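You operate a simulated robot arm through the tools that you are given. There is no shell and no other tool. Be economical: measure what you need, move in short steps, check, and stop when the job is done.

You are at the controls of a simulated robot arm. One attempt, no reset.

JOB
Turn the fridge dial to off. Put one of the sample cups from the side table top on the back deck of the blue cooling box. Push the dry store door shut. Press the boost button to switch it off. Open the wall cupboard door, fetch the squat purple jar and set it on the lower shelf of the wall cupboard and shut the door again. Any order will do. Set down upright: squat purple jar.

The check looks at the end state, three seconds after you hand in, the way a careful person would. Anything else that was tipped, shoved, dropped, spilled or broken makes it a failure.

ROBOT AND FRAMES
A 7-joint arm with a two-finger gripper on a trunk, on a base that drives. Base frame: it is fixed to the floor where the robot stands at the start and does not move with it; the origin is under the middle of the robot, x ahead of it, y to its left, z up. Readings come in m, degrees, newtons and seconds.
With the tool pointing down near the work surface it reaches from about 0.26 to 0.74 m from the robot's upright axis, wherever it stands. Its first joint turns from -143.0 to 143.0 degrees. Places, roughly: back deck of the blue cooling box (33x19 cm) [-5.84, -3.64, 0.72]; boost button [1.2, -0.1, 1.4]; dry store door [0.8, -1.4, 0.9]; fridge dial [0.9, 0, 1.4]; lower shelf of the wall cupboard (30x21 cm) [-5.16, -0.38, 1.36]; sample cup (6x6x5 cm) [-3.1, -2.5, 0.8]; squat purple jar (7x7x7 cm) [-1.9, -2.3, 0.8]; wall cupboard door [-5, -0.4, 1.6]. Payload 2.45 kg.
The tool frame sits at the grasp point between the pads (the TCP): z along the fingers, y along the line on which they close. The tips reach 0.026 m beyond it. The gripper opens to 0.096 m. The gripper's body begins 0.069 m behind the TCP.
Orientation is told as [roll, pitch, yaw] about the base's x, y, z axes, in that order, counted from this pose: with the fingers straight down and closing along the base's y, the tool's x points along the base's -x, its y along +y and its z along -z.

CONTROLS
- The arm moves only by the tool play_rows. Its argument "commands" is one flat list of numbers, 7 for each row, row after row: the shift along the base's x, y, z in units of 400 mm (1.0 is 400 mm), then the turn, a rotation vector about the base's x, y, z in units of 120 degrees (1.0 is 120 degrees), then the closure in counts, from 0 (fully open) to 255 (shut). In form: [tx, ty, tz, rx, ry, rz, jaw, tx, ty, tz, rx, ry, rz, jaw, ...]. A call has 1 to 10 rows; each row is the pose to reach, as a shift and turn from the pose commanded when the call began. A call with a number of a shift or a turn outside -1 to 1 is refused whole. Each row takes 0.2 s and may step no farther than 0.05 m and 8.6 degrees from the row before; otherwise, or with a gripper value out of range, the whole call is refused. Where a pose cannot be reached the arm comes as near as it can. A force on the tool above 40 N (or 10 N above the force at the start of the call, whichever is more), or a blocked arm, ends the call early, and 0.2 s more pass. Each finger halts on what it meets, pressing with about 42 N; the grip force reading is that of the motor and also rises with nothing between the fingers. The clock runs only during rows and for 0.2 s after the last one: add rows that repeat a pose to give the fingers time. It gives the time, the measured TCP pose, the force on the tool (base axes), the opening and the grip force at its end, in the units of the frame above (readings bear some noise), with the torque about the TCP (base axes, N m) and any sound that the robot's microphone picked up, and new pictures: "pictures" is both (left out), scene, wrist or none.
- Cameras (640 x 400 px; columns grow to the right, rows downward): "scene" is now at [0.0374, 0.1484, 1.3409]; the picture's right is [-0.35, -0.94, 0.00], its down [-0.27, 0.10, -0.96] and it looks along [0.90, -0.34, -0.29] (base axes); focal length 286 px, centre (320, 200). "wrist" rides on the gripper at [0.082, 0.003, -0.098] in the tool frame; the picture's right is [-0.04, 1.00, 0.00], its down [-0.73, -0.03, -0.68] and it looks along [-0.68, -0.03, 0.73] (tool axes); focal length 256 px, centre (320, 200). There is no depth. A picture from a camera that has moved, and an enlarged one, comes with that camera's place and axes in the base frame and with its lens.
- raise_lower(by): slides the trunk up (or, below 0, down) by that many m; the arm and the scene camera ride with it, the base frame stays. It gives what a move gives, with no picture.
- base_move(legs): drives the robot by 1 to 6 legs, each [ahead, turn to the left] in m and degrees, along the robot's own axes; the way and the turn of a leg run together, so that a leg with both is an arc; at most 1.5 m and 180 degrees a leg. The arm and the cameras ride along, it lands a little off, and it stops where it bumps. It gives what a move gives, and a new picture of the scene camera.
- aim_head(pan, tilt): turns the head with the scene camera to pan (to the left, within 155 degrees either way) and tilt (down, from -29 to 69), counted from straight ahead of the robot. It gives what a move gives, and a new picture of the scene camera.
- close_up(camera, box): a new picture of the part [left, top, right, bottom] of that camera's present view, enlarged. The clock stands still meanwhile.
- sign_off(): hands the job in; it is judged then, once.

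Work in short steps. Places have to be worked out from the pictures, the camera data and where the tool is seen: move nearer, look again, correct. Check each grasp and each placing, and mend what went wrong. You have 165 turns and 260 pictures in all, those below and enlarged ones among them. Open the gripper and draw the arm clear of the work before you hand the job in, unless the task says otherwise; then end with one line.

The tools are called after ">>>" as name(argument=value, ...) on one line, values as JSON. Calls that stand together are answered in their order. play_rows: Moves the arm, as the interface text tells. Its arguments: {"type":"object","properties":{"commands":{"type":"array","items":{"type":"number"}},"pictures":{"type":"string","enum":["both","scene","wrist","none"]}},"required":["commands"]} The other tools are called the same way: raise_lower (by) slides the trunk up or down; base_move (legs) drives the base; aim_head (pan, tilt) turns the head that bears the scene camera; close_up (camera, box) takes an enlarged picture of a part of a camera's view; sign_off () hands the job in.

At the start:

```text
time: 0.0
tool_pos: [0.5782, -0.0793, 0.999]
tool_rot: [0.0, 0.0, 0.1]
ft_force: [-0.3, -0.4, 0.8]
moment: [-0.04, 0.02, 0.03]
opening: 0.0961
gripper_force: 0.1
trunk travel left (down, up): [-0.343, 0.297]
robot x, y, heading: [0.0022, -0.0008, -0.2]
head pan, tilt: [-20.7, 16.8]
```

scene: 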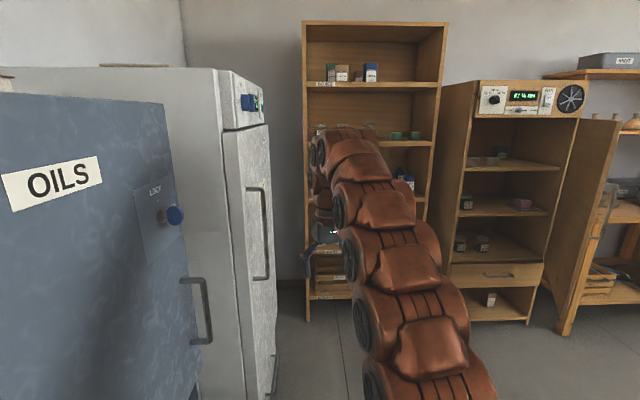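
wrist: 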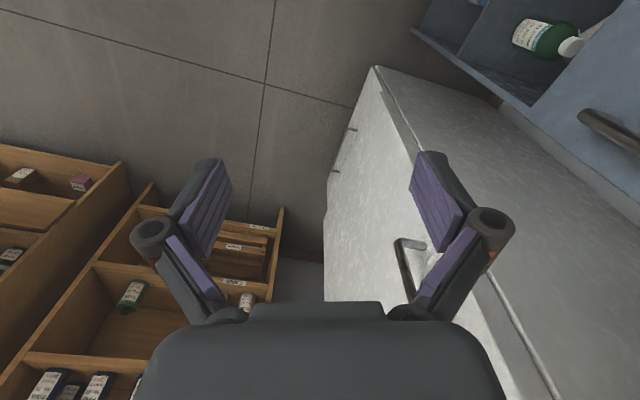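

I'll start with enlarged looks at the fridge panel and the area to the right.

>>> close_up(camera="scene", box=[200, 60, 300, 140])

>>> close_up(camera="scene", box=[440, 60, 640, 200])

>>> aim_head(pan=-70, tilt=20)

>>> aim_head(pan=-140, tilt=15)

>>> aim_head(pan=150, tilt=15)

```text
5.00 times, centred on (250, 100) of scene
camera zoom: at [0.0374, 0.1484, 1.3409], right [-0.35, -0.94, 0.0], down [-0.27, 0.1, -0.96], along [0.9, -0.34, -0.29], focal length 1428 px, centre (670, 700)
```

zoom: 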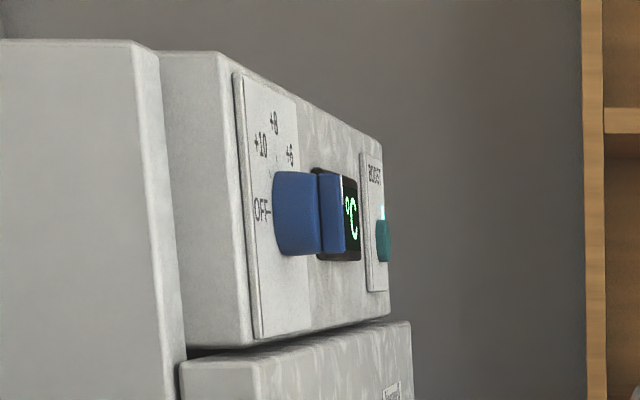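

```text
2.86 times, centred on (540, 130) of scene
camera zoom: at [0.0374, 0.1484, 1.3409], right [-0.35, -0.94, 0.0], down [-0.27, 0.1, -0.96], along [0.9, -0.34, -0.29], focal length 816 px, centre (-309, 400)
```

zoom: 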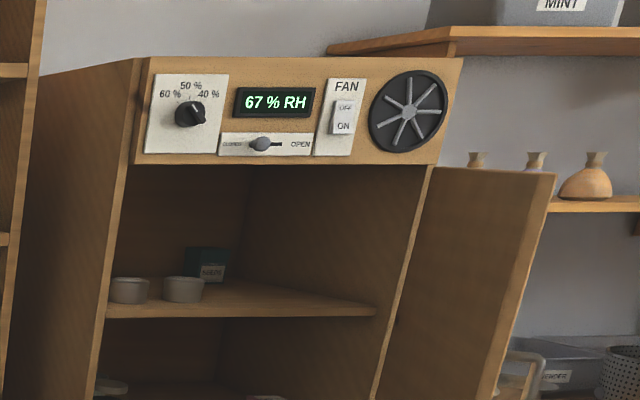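

```text
time: 1.2
tool_pos: [0.5806, -0.078, 1.0009]
tool_rot: [0.0, 0.0, 0.0]
ft_force: [0.1, -0.2, 0.5]
moment: [0.03, 0.0, 0.01]
opening: 0.0956
gripper_force: 0.1
trunk travel left (down, up): [-0.343, 0.297]
robot x, y, heading: [0.0014, 0.0038, 0.1]
head pan, tilt: [-70.0, 20.0]
camera scene: at [-0.018, 0.0939, 1.3358], right [-0.94, -0.34, 0.0], down [-0.12, 0.32, -0.94], along [0.32, -0.88, -0.34], focal length 286 px, centre (320, 200)
```

scene: 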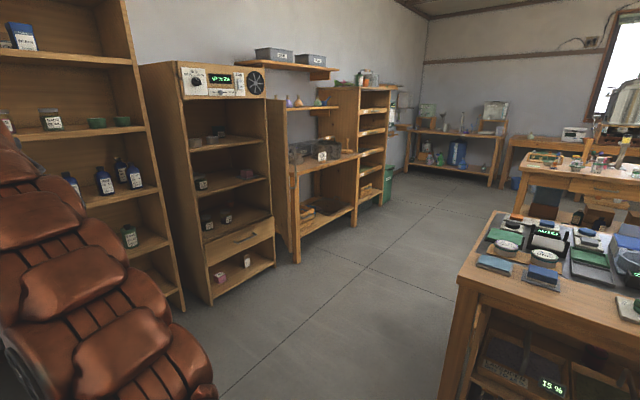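

```text
time: 2.6
tool_pos: [0.5802, -0.0772, 0.998]
tool_rot: [0.0, 0.0, 0.0]
ft_force: [0.4, 0.2, 0.7]
moment: [-0.01, -0.03, 0.02]
opening: 0.096
gripper_force: 0.0
trunk travel left (down, up): [-0.343, 0.297]
robot x, y, heading: [0.0003, 0.0022, 0.1]
head pan, tilt: [-140.0, 15.0]
camera scene: at [-0.1215, 0.1213, 1.3439], right [-0.64, 0.77, 0.0], down [0.2, 0.17, -0.97], along [-0.74, -0.62, -0.26], focal length 286 px, centre (320, 200)
```

scene: 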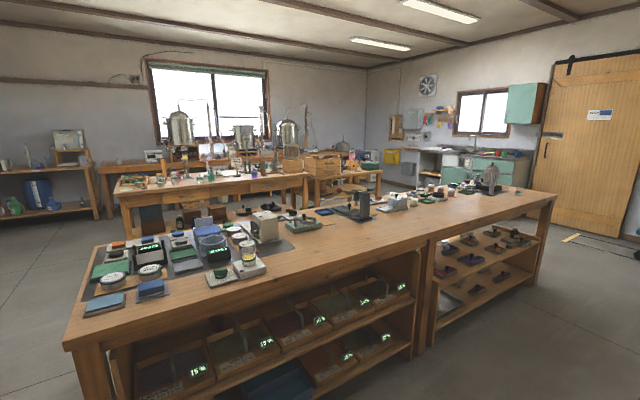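

```text
time: 6.5
tool_pos: [0.5799, -0.0775, 0.9991]
tool_rot: [0.0, 0.1, 0.1]
ft_force: [-0.4, 0.4, 0.2]
moment: [0.05, 0.01, -0.01]
opening: 0.096
gripper_force: 0.1
trunk travel left (down, up): [-0.343, 0.297]
robot x, y, heading: [0.0002, 0.0008, -0.0]
head pan, tilt: [150.0, 15.0]
camera scene: at [-0.1308, 0.2282, 1.3439], right [0.5, 0.87, 0.0], down [0.22, -0.13, -0.97], along [-0.84, 0.48, -0.26], focal length 286 px, centre (320, 200)
```

scene: 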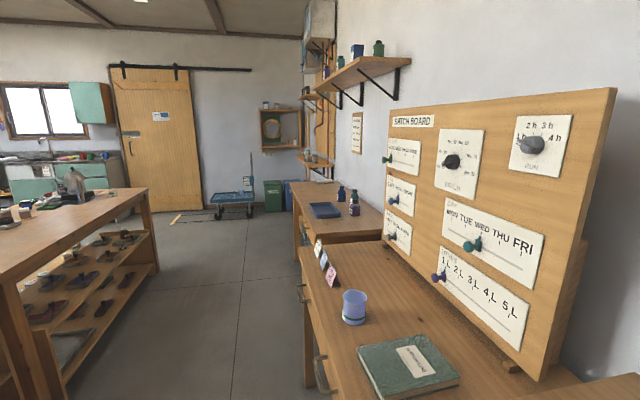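

The fridge panel faces right of the robot (face normal about -y, skewed ~15°). I'll bring the tool to horizontal while pulling it in and up, before driving in front of the fridge.

>>> play_rows(commands=[0, 0, 0.05, 0, -0.07, 0, 0, 0, 0, 0.1, 0, -0.14, 0, 0, 0, 0, 0.15, 0, -0.21, 0, 0, 0, 0, 0.2, 0, -0.28, 0, 0, 0, 0, 0.25, 0, -0.35, 0, 0, 0, 0, 0.3, 0, -0.42, 0, 0, 0, 0, 0.35, 0, -0.49, 0, 0, 0, 0, 0.4, 0, -0.56, 0, 0, 0, 0, 0.45, 0, -0.63, 0, 0, 0, 0, 0.5, 0, -0.7, 0, 0], pictures="wrist")

>>> aim_head(pan=-45, tilt=35)

```text
time: 8.8
tool_pos: [0.5784, -0.0783, 1.1977]
tool_rot: [-0.1, -84.1, 0.1]
ft_force: [-0.4, -0.3, -0.5]
moment: [0.03, 0.01, -0.02]
opening: 0.0957
gripper_force: 0.1
trunk travel left (down, up): [-0.343, 0.297]
robot x, y, heading: [-0.0016, 0.0033, -0.2]
head pan, tilt: [150.0, 15.0]
camera wrist: at [0.4739, -0.075, 1.1278], right [0.0, 1.0, 0.04], down [-0.6, -0.03, 0.8], along [0.8, -0.03, 0.6], focal length 256 px, centre (320, 200)
```

wrist: 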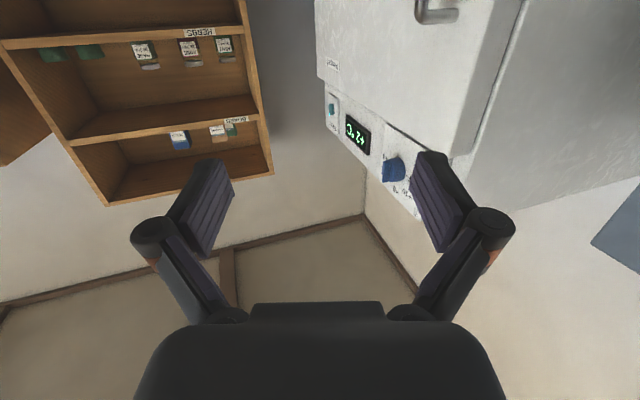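

```text
time: 11.6
tool_pos: [0.5794, -0.0791, 1.1984]
tool_rot: [0.4, -84.0, -0.3]
ft_force: [-0.5, -0.1, 1.1]
moment: [0.01, 0.05, -0.01]
opening: 0.0961
gripper_force: 0.1
trunk travel left (down, up): [-0.343, 0.297]
robot x, y, heading: [-0.0003, -0.0016, -0.1]
head pan, tilt: [-45.0, 35.0]
camera scene: at [0.0123, 0.1192, 1.3119], right [-0.71, -0.71, 0.0], down [-0.41, 0.41, -0.82], along [0.58, -0.58, -0.57], focal length 286 px, centre (320, 200)
```

scene: 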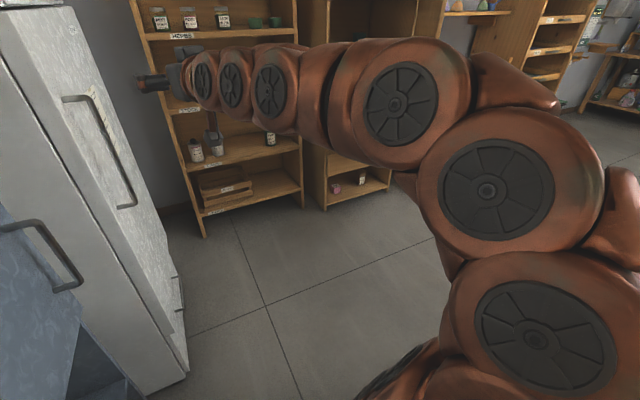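

Both views agree: dial ≈ (0.89, 0.05, 1.37), boost ≈ (1.22, -0.05, 1.36). I'll retract the tool before driving so that it won't sweep the dry store.

>>> play_rows(commands=[-0.12, 0, 0.05, 0, -0.05, 0, 0, -0.24, 0, 0.1, 0, -0.05, 0, 0, -0.36, 0, 0.1, 0, -0.05, 0, 0, -0.48, 0, 0.1, 0, -0.05, 0, 0], pictures="none")

>>> base_move(legs=[[0, -43], [0.75, 0]])

```text
refused: row 1 steps farther than a row can; nothing moved
```

```text
time: 17.7
tool_pos: [0.909, -0.9708, 1.1993]
tool_rot: [0.3, -83.9, -43.9]
ft_force: [0.7, 0.5, -0.5]
moment: [0.0, -0.01, 0.04]
opening: 0.096
gripper_force: 0.1
trunk travel left (down, up): [-0.343, 0.297]
robot x, y, heading: [0.5489, -0.513, -43.5]
head pan, tilt: [-45.0, 35.0]
camera scene: at [0.6361, -0.4365, 1.3119], right [-1.0, -0.02, 0.0], down [-0.01, 0.57, -0.82], along [0.02, -0.82, -0.57], focal length 286 px, centre (320, 200)
```

scene: 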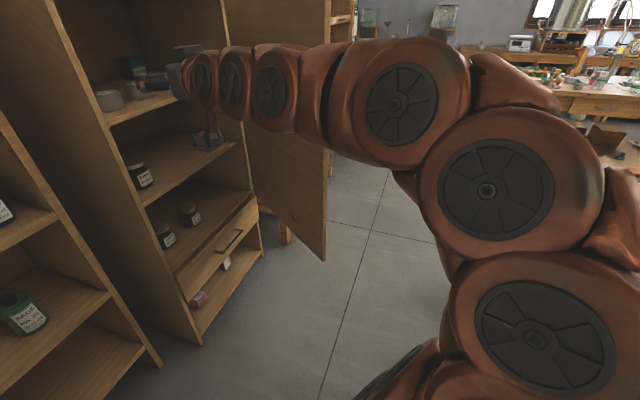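

The drive landed short of the dry store; the tool is near its opening. I pull the tool straight back before turning.

>>> play_rows(commands=[-0.0725, 0.069, 0.05, 0, 0, 0, 0, -0.145, 0.138, 0.1, 0, 0, 0, 0, -0.2175, 0.207, 0.15, 0, 0, 0, 0, -0.29, 0.276, 0.2, 0, 0, 0, 0, -0.3625, 0.345, 0.2, 0, 0, 0, 0], pictures="none")

```text
time: 19.1
tool_pos: [0.8209, -0.9165, 1.1703]
tool_rot: [9.9, -69.7, -52.9]
ft_force: [-0.9, -0.5, 0.7]
moment: [-0.01, -0.02, -0.03]
opening: 0.0959
gripper_force: 0.1
trunk travel left (down, up): [-0.343, 0.297]
robot x, y, heading: [0.5432, -0.5132, -43.7]
head pan, tilt: [-45.0, 35.0]
stopped in row 5: the arm was blocked; the commanded pose is now the measured one
```

Limit of retraction reached but the tool is close enough in. Drive on 0.3 m and turn to face the fridge panel.

>>> base_move(legs=[[0.3, 0], [0, 117]])

>>> aim_head(pan=0, tilt=5)

```text
time: 25.9
tool_pos: [1.0013, -0.2988, 1.1742]
tool_rot: [10.2, -69.8, 62.5]
ft_force: [0.3, 0.6, -1.0]
moment: [0.01, 0.01, -0.02]
opening: 0.0958
gripper_force: 0.1
trunk travel left (down, up): [-0.343, 0.297]
robot x, y, heading: [0.7589, -0.7258, 71.7]
head pan, tilt: [-45.0, 35.0]
camera scene: at [0.6492, -0.6727, 1.3121], right [0.45, -0.89, 0.0], down [-0.51, -0.26, -0.82], along [0.73, 0.37, -0.57], focal length 286 px, centre (320, 200)
```

scene: 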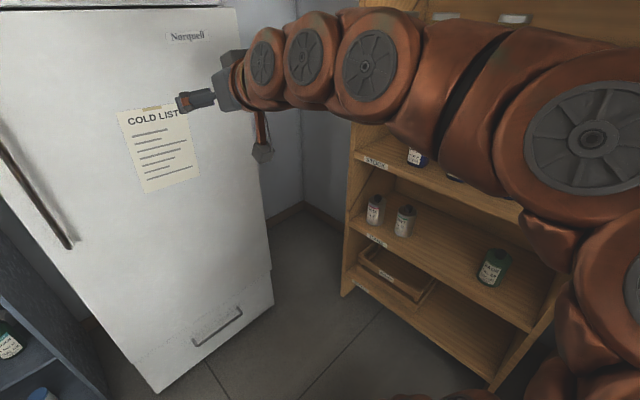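

```text
time: 27.1
tool_pos: [1.0027, -0.2994, 1.173]
tool_rot: [10.1, -69.7, 62.5]
ft_force: [0.2, 0.2, 0.3]
moment: [0.03, -0.01, 0.0]
opening: 0.0961
gripper_force: 0.1
trunk travel left (down, up): [-0.343, 0.297]
robot x, y, heading: [0.7572, -0.7216, 72.0]
head pan, tilt: [0.0, 5.0]
camera scene: at [0.5993, -0.6252, 1.3603], right [0.95, -0.31, 0.0], down [-0.03, -0.08, -1.0], along [0.31, 0.95, -0.09], focal length 286 px, centre (320, 200)
```

scene: 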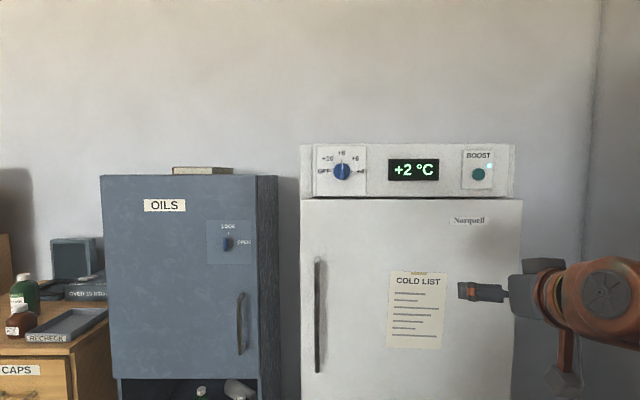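

>>> close_up(camera="scene", box=[300, 140, 400, 203])

>>> close_up(camera="scene", box=[430, 140, 530, 203])

```text
6.35 times, centred on (350, 172) of scene
camera zoom: at [0.5993, -0.6252, 1.3603], right [0.95, -0.31, 0.0], down [-0.03, -0.08, -1.0], along [0.31, 0.95, -0.09], focal length 1813 px, centre (130, 381)
```

zoom: 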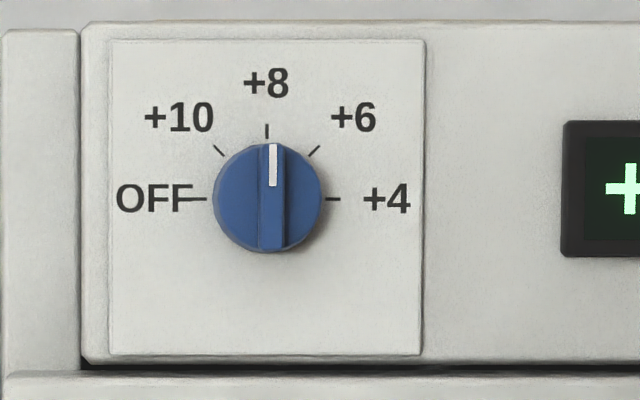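

```text
6.35 times, centred on (480, 172) of scene
camera zoom: at [0.5993, -0.6252, 1.3603], right [0.95, -0.31, 0.0], down [-0.03, -0.08, -1.0], along [0.31, 0.95, -0.09], focal length 1813 px, centre (-696, 381)
```

zoom: 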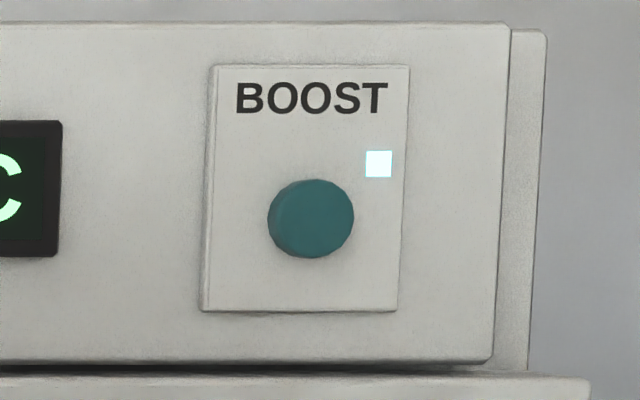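

Dial points at +8; OFF is 90° counter-clockwise. Dial centre ≈ (0.876, 0.047, 1.368), boost ≈ (1.21, -0.055, 1.361), face normal heading ≈ 72.5°. I raise the trunk and drive a little nearer.

>>> raise_lower(by=0.17)

>>> base_move(legs=[[0.1, 0]])

```text
time: 29.0
tool_pos: [1.0019, -0.2992, 1.3438]
tool_rot: [10.3, -69.7, 62.5]
ft_force: [0.0, -0.6, -1.0]
moment: [0.0, 0.01, -0.03]
opening: 0.0959
gripper_force: 0.0
trunk travel left (down, up): [-0.513, 0.127]
robot x, y, heading: [0.7576, -0.7202, 71.6]
head pan, tilt: [0.0, 5.0]
```

```text
time: 30.1
tool_pos: [1.0313, -0.204, 1.3441]
tool_rot: [10.3, -69.8, 62.4]
ft_force: [-0.5, -0.5, -0.2]
moment: [-0.01, 0.0, 0.02]
opening: 0.096
gripper_force: 0.0
trunk travel left (down, up): [-0.513, 0.127]
robot x, y, heading: [0.7934, -0.6267, 71.8]
head pan, tilt: [0.0, 5.0]
camera scene: at [0.6301, -0.5307, 1.5301], right [0.95, -0.31, 0.0], down [-0.03, -0.08, -1.0], along [0.31, 0.95, -0.09], focal length 286 px, centre (320, 200)
```

scene: 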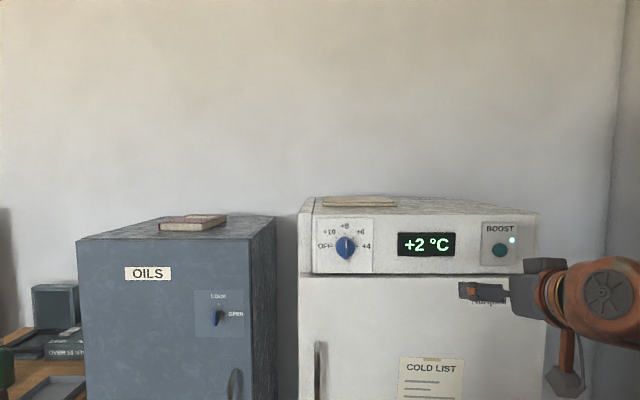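

Align the tool horizontal and square with the panel, closed, about 6 cm in front of the boost button.

>>> play_rows(commands=[0.076, 0.03, 0.009, 0.03, -0.0155, -0.0015, 255, 0.152, 0.06, 0.018, 0.06, -0.031, -0.003, 255, 0.228, 0.09, 0.027, 0.09, -0.0466, -0.0045, 255, 0.304, 0.125, 0.035, 0.12, -0.062, -0.006, 255, 0.38, 0.158, 0.043, 0.149, -0.0777, -0.0075, 255, 0.38, 0.158, 0.043, 0.149, -0.0777, -0.0075, 255])

>>> close_up(camera="scene", box=[440, 200, 560, 320])

```text
time: 31.5
tool_pos: [1.1848, -0.1404, 1.3616]
tool_rot: [72.8, -89.9, -1.0]
ft_force: [-0.5, 0.2, -0.1]
moment: [0.0, 0.02, 0.02]
opening: 0.0001
gripper_force: 28.6
trunk travel left (down, up): [-0.513, 0.127]
robot x, y, heading: [0.7913, -0.6231, 72.1]
head pan, tilt: [0.0, 5.0]
camera scene: at [0.6303, -0.5305, 1.5301], right [0.95, -0.31, 0.0], down [-0.03, -0.08, -1.0], along [0.31, 0.95, -0.09], focal length 286 px, centre (320, 200)
camera wrist: at [1.1516, -0.2337, 1.2801], right [-0.95, 0.31, 0.04], down [-0.18, -0.65, 0.73], along [0.26, 0.69, 0.68], focal length 256 px, centre (320, 200)
```

scene: 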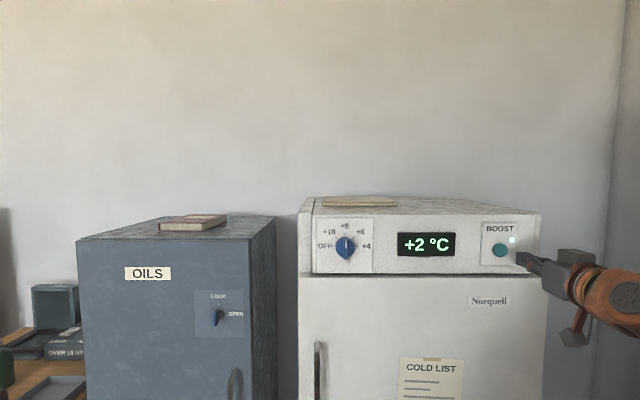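
wrist: 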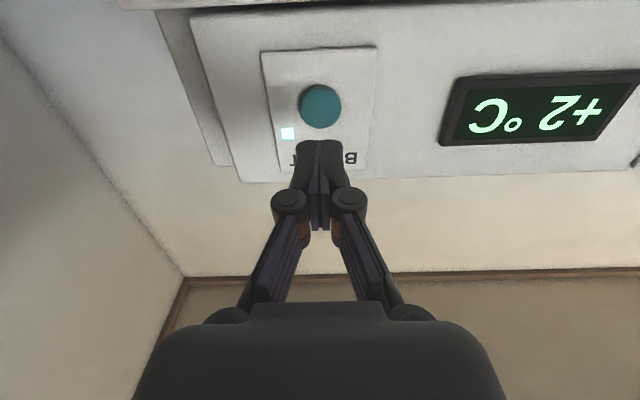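

```text
3.33 times, centred on (500, 260) of scene
camera zoom: at [0.6303, -0.5305, 1.5301], right [0.95, -0.31, 0.0], down [-0.03, -0.08, -1.0], along [0.31, 0.95, -0.09], focal length 952 px, centre (-280, 0)
```

zoom: 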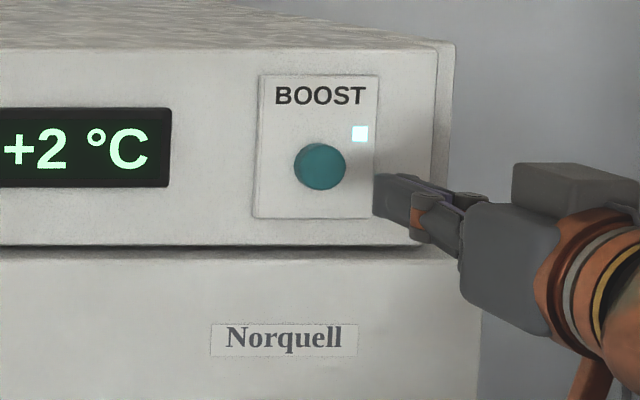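

The tip lines up with the button. Push forward along the normal until the click.

>>> play_rows(commands=[0.03, 0.0954, -0.005, 0, 0, 0, 255, 0.0375, 0.119, -0.005, 0, 0, 0, 255, 0.0435, 0.138, -0.005, 0, 0, 0, 255, 0.048, 0.1526, -0.005, 0, 0, 0, 255, 0.0525, 0.167, -0.005, 0, 0, 0, 255], pictures="none")

>>> close_up(camera="scene", box=[440, 200, 560, 320])

```text
time: 32.7
tool_pos: [1.2061, -0.0751, 1.3608]
tool_rot: [85.5, -89.8, -13.8]
ft_force: [-5.5, -13.1, -5.4]
moment: [-0.15, 0.02, 0.04]
opening: 0.0063
gripper_force: 28.6
trunk travel left (down, up): [-0.513, 0.127]
robot x, y, heading: [0.7879, -0.629, 71.7]
head pan, tilt: [0.0, 5.0]
heard: click
```

```text
3.33 times, centred on (500, 260) of scene
camera zoom: at [0.6297, -0.5317, 1.53], right [0.95, -0.31, 0.0], down [-0.03, -0.08, -1.0], along [0.31, 0.95, -0.09], focal length 952 px, centre (-280, 0)
```

zoom: 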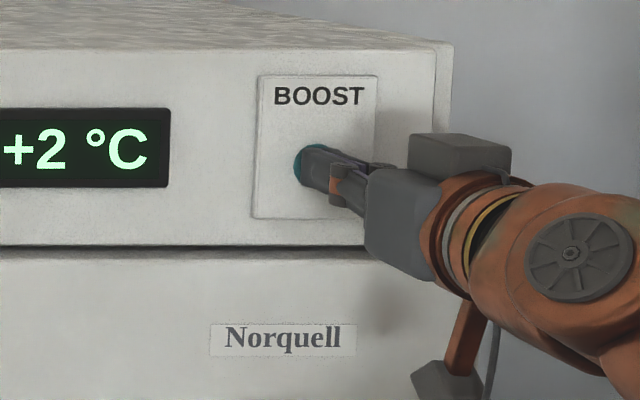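

Clicked and the light is out. Back off, open the gripper and shift left to in front of the dial.

>>> play_rows(commands=[-0.0345, -0.11, 0, 0, 0, 0, 255, -0.069, -0.22, 0, 0, 0, 0, 255, -0.17, -0.2, 0.01, 0, 0, 0, 0, -0.28, -0.175, 0.018, 0, 0, 0, 0, -0.39, -0.15, 0.018, 0, 0, 0, 0, -0.5, -0.125, 0.018, 0, 0, 0, 0, -0.61, -0.1, 0.018, 0, 0, 0, 0, -0.71, -0.075, 0.018, 0, 0, 0, 0, -0.81, -0.06, 0.018, 0, 0, 0, 0, -0.9, -0.05, 0.018, 0, 0, 0, 0], pictures="both")

>>> close_up(camera="scene", box=[290, 190, 530, 310])

```text
time: 34.9
tool_pos: [0.8465, -0.0937, 1.3666]
tool_rot: [75.7, -89.8, -3.8]
ft_force: [0.1, 0.4, 0.5]
moment: [0.0, -0.02, 0.04]
opening: 0.096
gripper_force: 0.1
trunk travel left (down, up): [-0.513, 0.127]
robot x, y, heading: [0.7907, -0.6244, 72.1]
head pan, tilt: [0.0, 5.0]
camera scene: at [0.6305, -0.5305, 1.5301], right [0.95, -0.31, 0.0], down [-0.03, -0.08, -1.0], along [0.31, 0.95, -0.09], focal length 286 px, centre (320, 200)
camera wrist: at [0.8123, -0.1855, 1.286], right [-0.95, 0.31, 0.04], down [-0.18, -0.65, 0.73], along [0.26, 0.69, 0.68], focal length 256 px, centre (320, 200)
```

scene: 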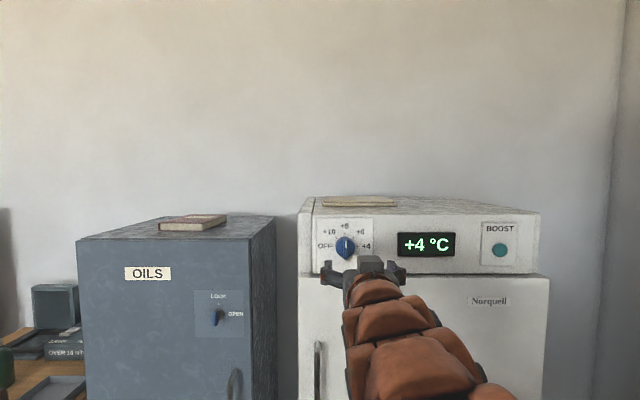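
wrist: 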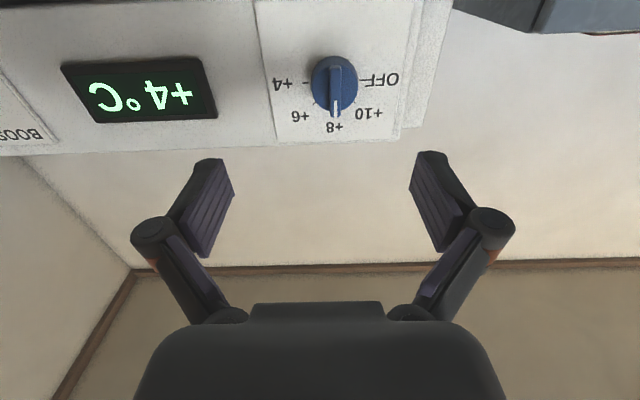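

```text
2.67 times, centred on (410, 250) of scene
camera zoom: at [0.6305, -0.5305, 1.5301], right [0.95, -0.31, 0.0], down [-0.03, -0.08, -1.0], along [0.31, 0.95, -0.09], focal length 761 px, centre (80, 67)
```

zoom: 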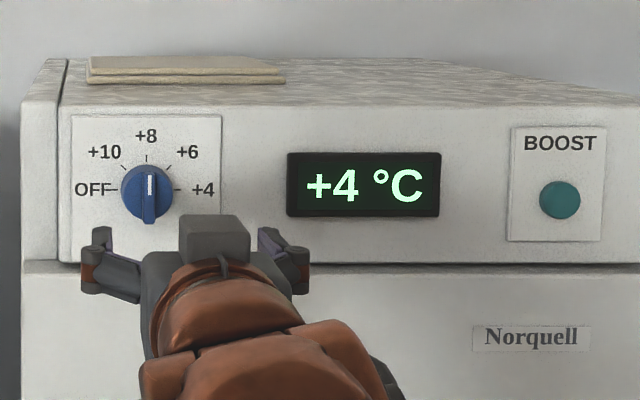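

Boost shows off. The dial centre re-measured at (0.879, 0.046, 1.368); I line up, move the open fingers around the knob, and close.

>>> play_rows(commands=[-0.028, 0.015, 0.003, 0, 0, 0, 0, 0.0, 0.1, 0.003, 0, 0, 0, 0, 0.032, 0.2, 0.003, 0, 0, 0, 0, 0.05, 0.255, 0.003, 0, 0, 0, 0, 0.066, 0.304, 0.003, 0, 0, 0, 0], pictures="wrist")

>>> close_up(camera="scene", box=[290, 200, 410, 275])

```text
time: 36.1
tool_pos: [0.8717, 0.0271, 1.3696]
tool_rot: [120.0, -89.9, -48.3]
ft_force: [-0.2, -0.7, -0.4]
moment: [-0.03, 0.02, 0.01]
opening: 0.0959
gripper_force: 0.0
trunk travel left (down, up): [-0.513, 0.127]
robot x, y, heading: [0.7885, -0.6263, 71.8]
head pan, tilt: [0.0, 5.0]
camera wrist: at [0.839, -0.0651, 1.2885], right [-0.95, 0.31, 0.04], down [-0.18, -0.66, 0.73], along [0.26, 0.69, 0.68], focal length 256 px, centre (320, 200)
```

wrist: 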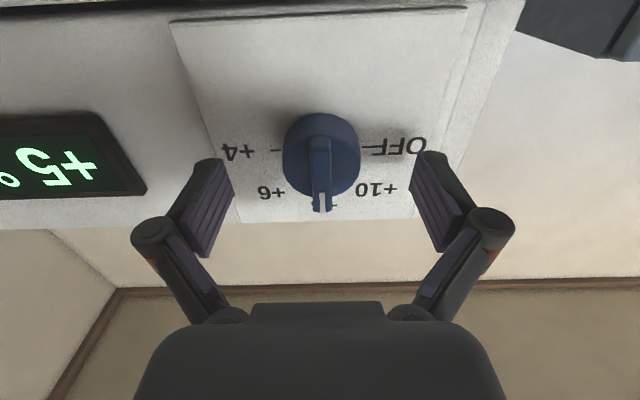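

```text
5.33 times, centred on (350, 238) of scene
camera zoom: at [0.6299, -0.5306, 1.5301], right [0.95, -0.31, 0.0], down [-0.03, -0.08, -1.0], along [0.31, 0.95, -0.09], focal length 1523 px, centre (160, 0)
```

zoom: 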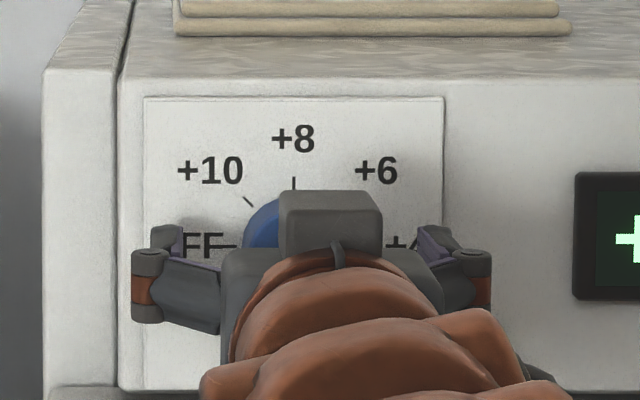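

The knob is centred between the fingers with tips ~8 mm from the plate. Advance 3 mm and close.

>>> play_rows(commands=[0.0025, 0.0075, -0.004, 0, 0, 0, 0, 0.0025, 0.0075, -0.004, 0, 0, 0, 255, 0.0025, 0.0075, -0.004, 0, 0, 0, 255, 0.0025, 0.0075, -0.004, 0, 0, 0, 255, 0.0025, 0.0075, -0.004, 0, 0, 0, 255, 0.0025, 0.0075, -0.004, 0, 0, 0, 255], pictures="wrist")

```text
time: 37.5
tool_pos: [0.8723, 0.0292, 1.3673]
tool_rot: [98.5, -89.9, -26.6]
ft_force: [-3.2, 1.7, 0.8]
moment: [0.2, -0.05, 0.11]
opening: 0.0431
gripper_force: 45.0
trunk travel left (down, up): [-0.513, 0.127]
robot x, y, heading: [0.7906, -0.6248, 71.8]
head pan, tilt: [0.0, 5.0]
camera wrist: at [0.839, -0.0622, 1.2858], right [-0.95, 0.31, 0.04], down [-0.18, -0.65, 0.73], along [0.26, 0.69, 0.68], focal length 256 px, centre (320, 200)
```

wrist: 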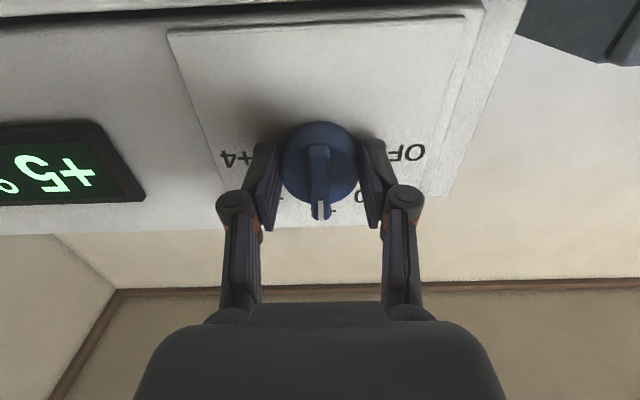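

Gripped at 43 mm. Now turn counter-clockwise (about -n), first 40°.

>>> play_rows(commands=[0, 0, 0, -0.02, -0.0636, 0, 255, 0, 0, 0, -0.04, -0.127, 0, 255, 0, 0, 0, -0.06, -0.191, 0, 255, 0, 0, 0, -0.08, -0.254, 0, 255, 0, 0, 0, -0.1, -0.318, 0, 255], pictures="wrist")

```text
time: 38.7
tool_pos: [0.873, 0.03, 1.3678]
tool_rot: [-90.8, -49.9, 162.5]
ft_force: [-1.5, -6.2, -1.1]
moment: [-0.76, 0.25, -0.64]
opening: 0.0428
gripper_force: 44.7
trunk travel left (down, up): [-0.513, 0.127]
robot x, y, heading: [0.7897, -0.6286, 71.8]
head pan, tilt: [0.0, 5.0]
camera wrist: at [0.8906, -0.0785, 1.3019], right [-0.75, 0.25, -0.61], down [-0.64, -0.51, 0.58], along [-0.17, 0.82, 0.54], focal length 256 px, centre (320, 200)
```

wrist: 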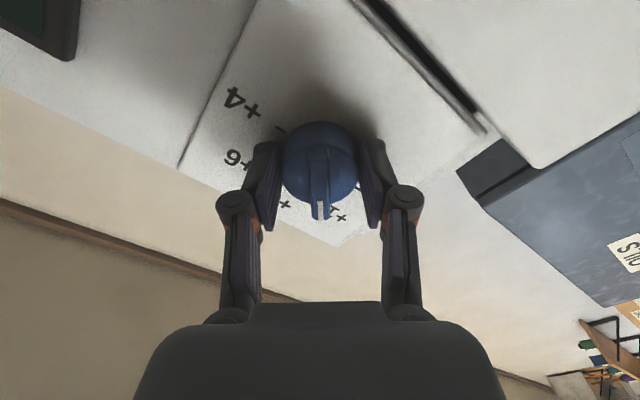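

The knob follows. Turn the remaining 50°.

>>> play_rows(commands=[0, 0, 0, -0.0184, -0.0583, 0, 255, 0, 0, 0, -0.0368, -0.1166, 0, 255, 0, 0, 0, -0.0552, -0.175, 0, 255, 0, 0, 0, -0.0736, -0.233, 0, 255, 0, 0, 0, -0.092, -0.2916, 0, 255, 0, 0, 0, -0.1104, -0.35, 0, 255, 0, 0, 0, -0.129, -0.409, 0, 255, 0, 0, 0, -0.129, -0.409, 0, 255], pictures="wrist")

```text
time: 40.5
tool_pos: [0.873, 0.0295, 1.367]
tool_rot: [-90.8, 1.3, 162.5]
ft_force: [3.1, -1.8, 9.4]
moment: [0.37, 0.54, -0.11]
opening: 0.0428
gripper_force: 45.1
trunk travel left (down, up): [-0.513, 0.127]
robot x, y, heading: [0.7941, -0.6296, 72.0]
head pan, tilt: [0.0, 5.0]
camera wrist: at [0.9223, -0.0886, 1.3652], right [-0.01, 0.02, -1.0], down [-0.9, -0.43, 0.0], along [-0.43, 0.9, 0.02], focal length 256 px, centre (320, 200)
```

wrist: 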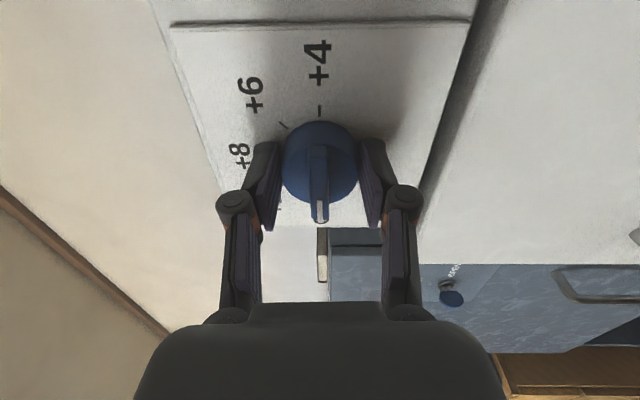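

Turned to OFF. Open the fingers, back straight off, and look.

>>> play_rows(commands=[0, 0, 0, 0, 0, 0, 0, 0, 0, 0, 0, 0, 0, 0, 0, 0, 0, 0, 0, 0, 0, -0.03, -0.095, 0, 0, 0, 0, 0, -0.06, -0.19, 0, 0, 0, 0, 0, -0.09, -0.285, 0, 0, 0, 0, 0, -0.105, -0.333, -0.1, 0, 0, 0, 0, -0.105, -0.333, -0.2, 0, 0, 0, 0], pictures="none")

>>> close_up(camera="scene", box=[290, 190, 530, 310])

```text
time: 42.4
tool_pos: [0.8031, -0.0668, 1.1762]
tool_rot: [-73.5, -14.4, 165.0]
ft_force: [-0.7, 0.1, -0.4]
moment: [0.01, 0.02, 0.02]
opening: 0.0962
gripper_force: 0.0
trunk travel left (down, up): [-0.513, 0.127]
robot x, y, heading: [0.7884, -0.627, 71.6]
head pan, tilt: [0.0, 5.0]
stopped in row 8: the arm was blocked; the commanded pose is now the measured one
```

```text
2.67 times, centred on (410, 250) of scene
camera zoom: at [0.6302, -0.5306, 1.5302], right [0.95, -0.31, 0.0], down [-0.03, -0.08, -1.0], along [0.31, 0.95, -0.09], focal length 761 px, centre (80, 67)
```

zoom: 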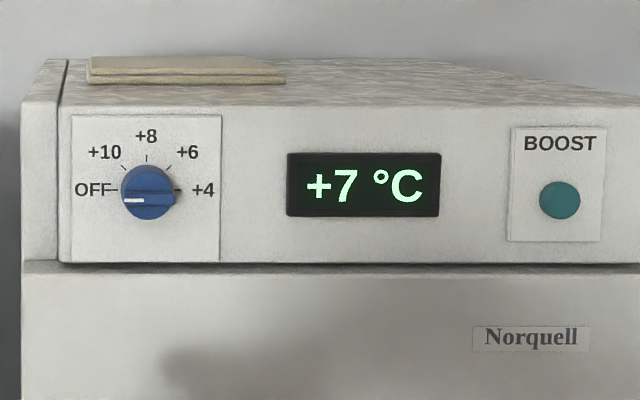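

Dial reads OFF and boost is off. Now rotate the wrist back toward neutral while clear of the fridge.

>>> play_rows(commands=[-0.01, -0.03, 0, 0.0125, 0.0655, -0.0191, 0, -0.02, -0.06, 0, 0.025, 0.131, -0.0382, 0, -0.03, -0.09, 0, 0.0375, 0.1967, -0.0573, 0, -0.03, -0.1, 0, 0.05, 0.2622, -0.0764, 0, -0.03, -0.1, 0, 0.0625, 0.328, -0.0956, 0, -0.03, -0.1, 0, 0.075, 0.393, -0.1147, 0, -0.03, -0.1, 0, 0.0875, 0.459, -0.1338, 0, -0.03, -0.1, 0, 0.1, 0.5244, -0.153, 0, -0.03, -0.1, 0, 0.1125, 0.59, -0.172, 0], pictures="none")

>>> base_move(legs=[[-0.25, 0]])

>>> aim_head(pan=-110, tilt=25)

```text
time: 44.4
tool_pos: [0.7908, -0.1075, 1.1795]
tool_rot: [-0.7, -74.1, 79.5]
ft_force: [0.7, -0.1, 0.9]
moment: [0.03, 0.03, 0.04]
opening: 0.096
gripper_force: 0.1
out of reach, approached as far as the arm can: row 3, 4
trunk travel left (down, up): [-0.513, 0.127]
robot x, y, heading: [0.7933, -0.6247, 72.0]
head pan, tilt: [0.0, 5.0]
```

```text
time: 46.2
tool_pos: [0.7129, -0.3439, 1.1788]
tool_rot: [-1.1, -74.1, 80.0]
ft_force: [-0.4, -0.1, -0.7]
moment: [0.0, -0.01, 0.0]
opening: 0.096
gripper_force: 0.0
trunk travel left (down, up): [-0.513, 0.127]
robot x, y, heading: [0.7126, -0.8675, 71.8]
head pan, tilt: [0.0, 5.0]
camera scene: at [0.5527, -0.7676, 1.5301], right [0.95, -0.31, 0.0], down [-0.03, -0.08, -1.0], along [0.31, 0.95, -0.09], focal length 286 px, centre (320, 200)
```

scene: 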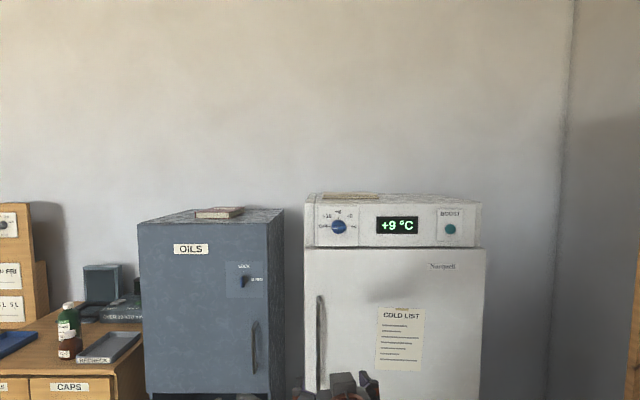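

```text
time: 48.1
tool_pos: [0.7128, -0.3447, 1.1792]
tool_rot: [-1.0, -74.1, 80.1]
ft_force: [-0.7, 1.0, 0.6]
moment: [-0.01, -0.05, 0.01]
opening: 0.0959
gripper_force: 0.1
trunk travel left (down, up): [-0.513, 0.127]
robot x, y, heading: [0.7122, -0.8615, 72.0]
head pan, tilt: [-110.0, 25.0]
camera scene: at [0.5969, -0.9117, 1.4977], right [-0.62, -0.79, 0.0], down [-0.33, 0.26, -0.91], along [0.71, -0.56, -0.42], focal length 286 px, centre (320, 200)
```

scene: 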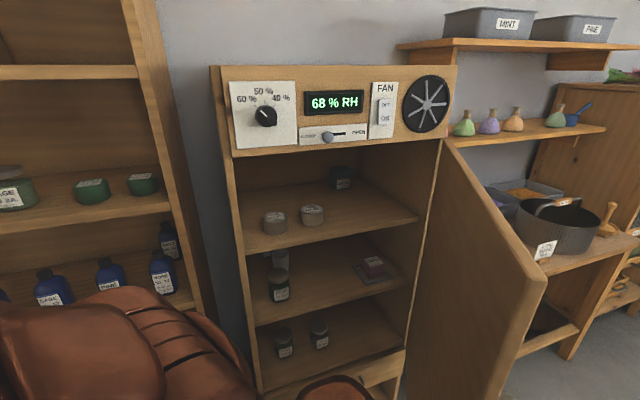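

The dry-store door is ajar (~68°), hinge ≈ (0.96, -1.60), free edge ≈ (0.63, -1.21), closed edge ≈ (1.2, -1.14); its outer face points away from me. I'll fold the tool down for driving round to the outer side.

>>> play_rows(commands=[0.009, -0.02, -0.02, -0.0675, 0.0119, 0, 0, 0.018, -0.04, -0.04, -0.135, 0.0238, 0, 0, 0.027, -0.06, -0.06, -0.2025, 0.0357, 0, 0, 0.036, -0.08, -0.08, -0.27, 0.0476, 0, 0, 0.045, -0.1, -0.1, -0.3375, 0.0595, 0, 0, 0.054, -0.12, -0.12, -0.405, 0.0714, 0, 0, 0.063, -0.15, -0.15, -0.4725, 0.0833, 0, 0, 0.072, -0.18, -0.18, -0.54, 0.0952, 0, 0, 0.08, -0.2, -0.2, -0.607, 0.107, 0, 0], pictures="none")

>>> aim_head(pan=-120, tilt=45)

```text
time: 50.1
tool_pos: [0.7444, -0.4241, 1.1003]
tool_rot: [-1.1, -0.1, 80.0]
ft_force: [-0.6, -1.1, 0.6]
moment: [0.02, -0.01, -0.01]
opening: 0.0961
gripper_force: 0.0
trunk travel left (down, up): [-0.513, 0.127]
robot x, y, heading: [0.7132, -0.862, 71.8]
head pan, tilt: [-110.0, 25.0]
```

```text
time: 50.9
tool_pos: [0.7431, -0.4253, 1.0989]
tool_rot: [-1.0, 0.0, 80.0]
ft_force: [0.2, 0.0, -0.5]
moment: [-0.01, 0.03, 0.01]
opening: 0.0959
gripper_force: 0.1
trunk travel left (down, up): [-0.513, 0.127]
robot x, y, heading: [0.7099, -0.864, 71.9]
head pan, tilt: [-120.0, 45.0]
camera scene: at [0.5787, -0.9154, 1.4672], right [-0.74, -0.67, 0.0], down [-0.47, 0.53, -0.71], along [0.47, -0.53, -0.71], focal length 286 px, centre (320, 200)
```

scene: 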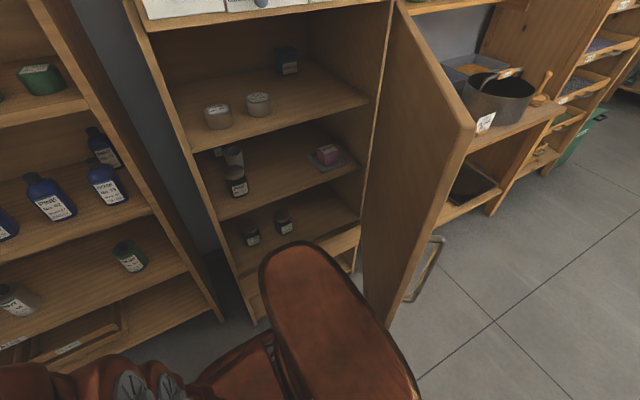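

Drive: face 0°, reverse away, turn right and go to the outer side of the door.

>>> base_move(legs=[[0, -72], [-0.55, 0], [0, -90], [0.4, 0]])

>>> aim_head(pan=70, tilt=25)

```text
time: 63.1
tool_pos: [0.2541, -1.6825, 1.0986]
tool_rot: [-1.0, -0.1, -83.2]
ft_force: [0.9, 0.4, 0.2]
moment: [-0.01, 0.0, 0.01]
opening: 0.096
gripper_force: 0.0
trunk travel left (down, up): [-0.513, 0.127]
robot x, y, heading: [0.1562, -1.2533, -91.1]
head pan, tilt: [-120.0, 45.0]
camera scene: at [0.27, -1.1651, 1.4671], right [0.52, 0.86, 0.0], down [0.6, -0.37, -0.71], along [-0.6, 0.37, -0.71], focal length 286 px, centre (320, 200)
```

scene: 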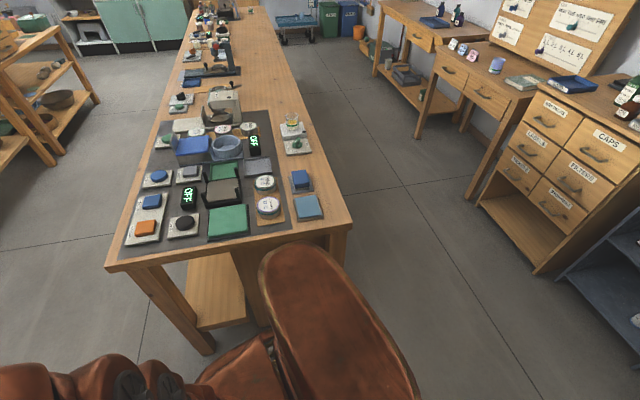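

```text
time: 66.0
tool_pos: [0.2544, -1.6821, 1.0991]
tool_rot: [-1.0, -0.1, -83.2]
ft_force: [0.0, 0.2, 0.0]
moment: [0.01, -0.03, -0.01]
opening: 0.096
gripper_force: 0.1
trunk travel left (down, up): [-0.513, 0.127]
robot x, y, heading: [0.156, -1.2555, -91.3]
head pan, tilt: [70.0, 25.0]
camera scene: at [0.4255, -1.2407, 1.4976], right [-0.36, -0.93, 0.0], down [-0.39, 0.15, -0.91], along [0.84, -0.33, -0.42], focal length 286 px, centre (320, 200)
```

scene: 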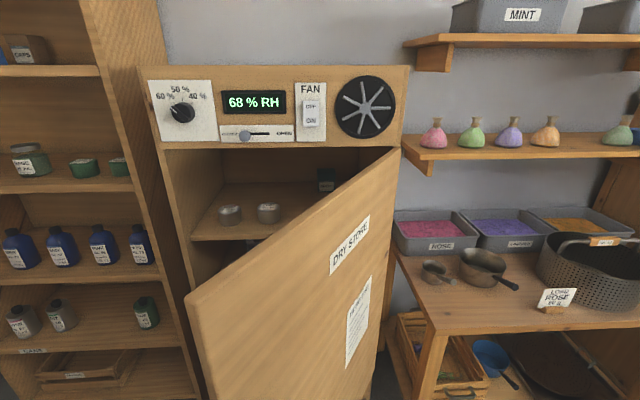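

Refined: hinge ≈ (0.98, -1.64), free edge ≈ (0.645, -1.204), closed edge ≈ (1.20, -1.13). Turn left so the tool comes near the door's outer face.

>>> base_move(legs=[[0, 71]])

>>> aim_head(pan=0, tilt=25)

```text
time: 69.4
tool_pos: [0.5933, -1.3092, 1.0996]
tool_rot: [-1.0, -0.1, -13.2]
ft_force: [0.7, 0.2, 0.2]
moment: [0.04, -0.01, 0.0]
opening: 0.0961
gripper_force: 0.1
trunk travel left (down, up): [-0.513, 0.127]
robot x, y, heading: [0.1608, -1.2557, -21.3]
head pan, tilt: [70.0, 25.0]
camera scene: at [0.2367, -0.9965, 1.4976], right [0.75, -0.66, 0.0], down [-0.28, -0.32, -0.91], along [0.6, 0.68, -0.42], focal length 286 px, centre (320, 200)
```

scene: 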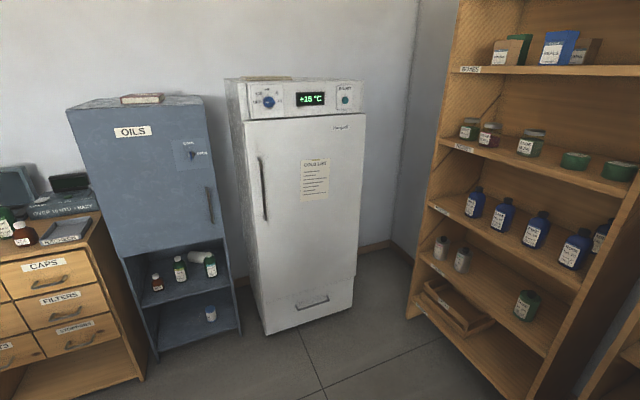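

```text
time: 70.8
tool_pos: [0.5922, -1.3087, 1.0987]
tool_rot: [-1.0, -0.1, -13.2]
ft_force: [0.0, 0.0, -0.2]
moment: [-0.01, 0.0, 0.02]
opening: 0.0958
gripper_force: 0.1
trunk travel left (down, up): [-0.513, 0.127]
robot x, y, heading: [0.1565, -1.252, -21.3]
head pan, tilt: [0.0, 25.0]
camera scene: at [0.2619, -1.0992, 1.4977], right [-0.36, -0.93, 0.0], down [-0.39, 0.15, -0.91], along [0.84, -0.33, -0.42], focal length 286 px, centre (320, 200)
```

scene: 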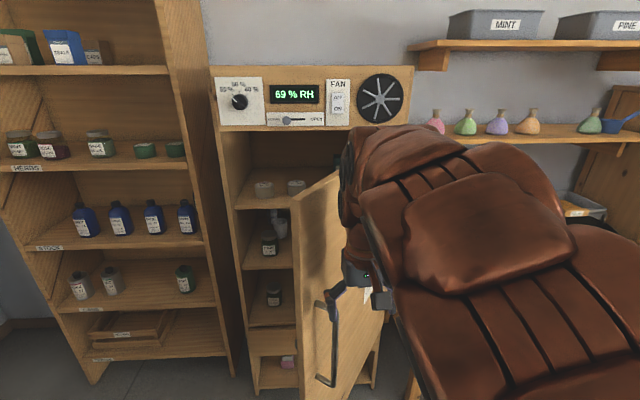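

The handle top sits near z≈1.07; I'll raise to z≈1.2, close the gripper and tilt the fingers forward 45° so the tips lead.

>>> play_rows(commands=[-0.01, 0.02, 0.05, -0.0143, -0.061, 0, 255, -0.02, 0.04, 0.1, -0.0286, -0.122, 0, 255, -0.02, 0.06, 0.15, -0.043, -0.1825, 0, 255, -0.02, 0.08, 0.2, -0.0573, -0.243, 0, 255, -0.02, 0.1, 0.25, -0.0716, -0.304, 0, 255, -0.02, 0.12, 0.25, -0.086, -0.365, 0, 255], pictures="both")

```text
time: 72.2
tool_pos: [0.5836, -1.261, 1.1993]
tool_rot: [-1.2, -45.1, -13.2]
ft_force: [0.4, -0.2, -0.1]
moment: [0.03, 0.0, 0.04]
opening: 0.0
gripper_force: 28.7
trunk travel left (down, up): [-0.513, 0.127]
robot x, y, heading: [0.1524, -1.2498, -21.0]
head pan, tilt: [0.0, 25.0]
camera scene: at [0.262, -1.0993, 1.4976], right [-0.36, -0.93, 0.0], down [-0.39, 0.15, -0.91], along [0.84, -0.33, -0.42], focal length 286 px, centre (320, 200)
camera wrist: at [0.4628, -1.2269, 1.2113], right [0.27, 0.96, 0.01], down [0.03, -0.02, 1.0], along [0.96, -0.27, -0.04], focal length 256 px, centre (320, 200)
```

scene: 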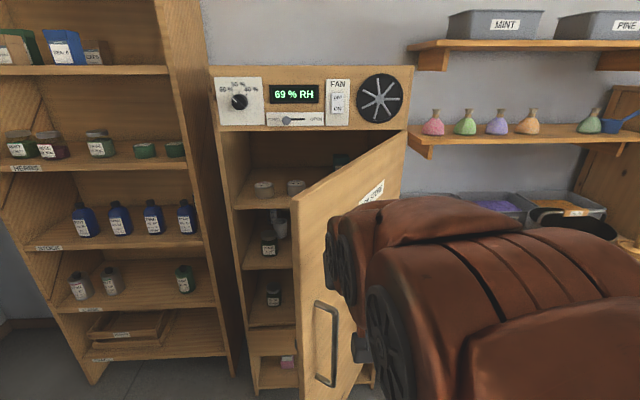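
wrist: 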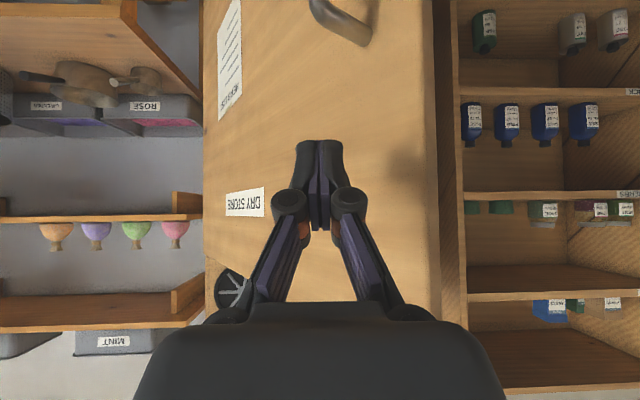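

The tips face the door's outer face. Push along +x.

>>> play_rows(commands=[0.075, 0, 0, 0, 0, 0, 255, 0.15, 0, 0, 0, 0, 0, 255, 0.225, 0, 0, 0, 0, 0, 255, 0.3, 0.01, 0, 0, 0, 0, 255, 0.375, 0.02, 0, 0, 0, 0, 255, 0.45, 0.03, 0, 0, 0, 0, 255, 0.525, 0.04, 0, 0, 0, 0, 255, 0.6, 0.05, 0, 0, 0, 0, 255, 0.675, 0.05, 0, 0, 0, 0, 255], pictures="both")

```text
time: 74.2
tool_pos: [0.8551, -1.2407, 1.1975]
tool_rot: [-1.0, -45.3, -13.1]
ft_force: [-0.2, 0.2, 1.0]
moment: [0.03, 0.0, 0.02]
opening: 0.0
gripper_force: 29.0
trunk travel left (down, up): [-0.513, 0.127]
robot x, y, heading: [0.1571, -1.2515, -21.3]
head pan, tilt: [0.0, 25.0]
camera scene: at [0.2615, -1.0991, 1.4977], right [-0.36, -0.93, 0.0], down [-0.39, 0.15, -0.91], along [0.84, -0.33, -0.42], focal length 286 px, centre (320, 200)
camera wrist: at [0.733, -1.206, 1.2088], right [0.27, 0.96, 0.01], down [0.03, -0.02, 1.0], along [0.96, -0.27, -0.04], focal length 256 px, centre (320, 200)
```

scene: 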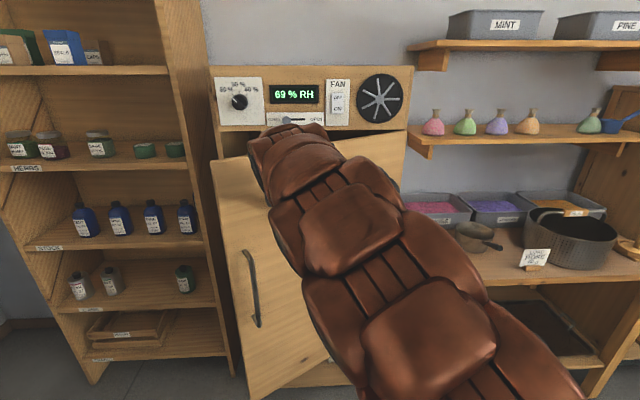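
wrist: 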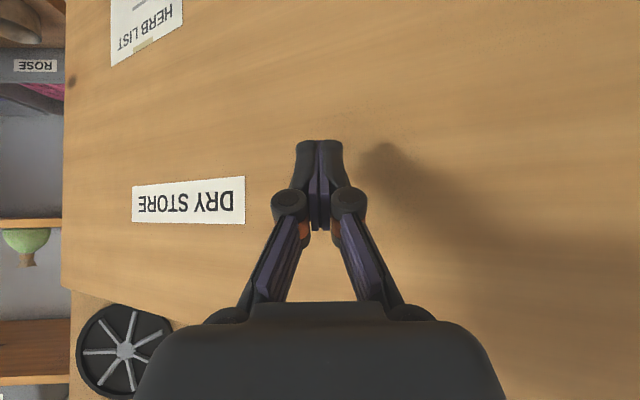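

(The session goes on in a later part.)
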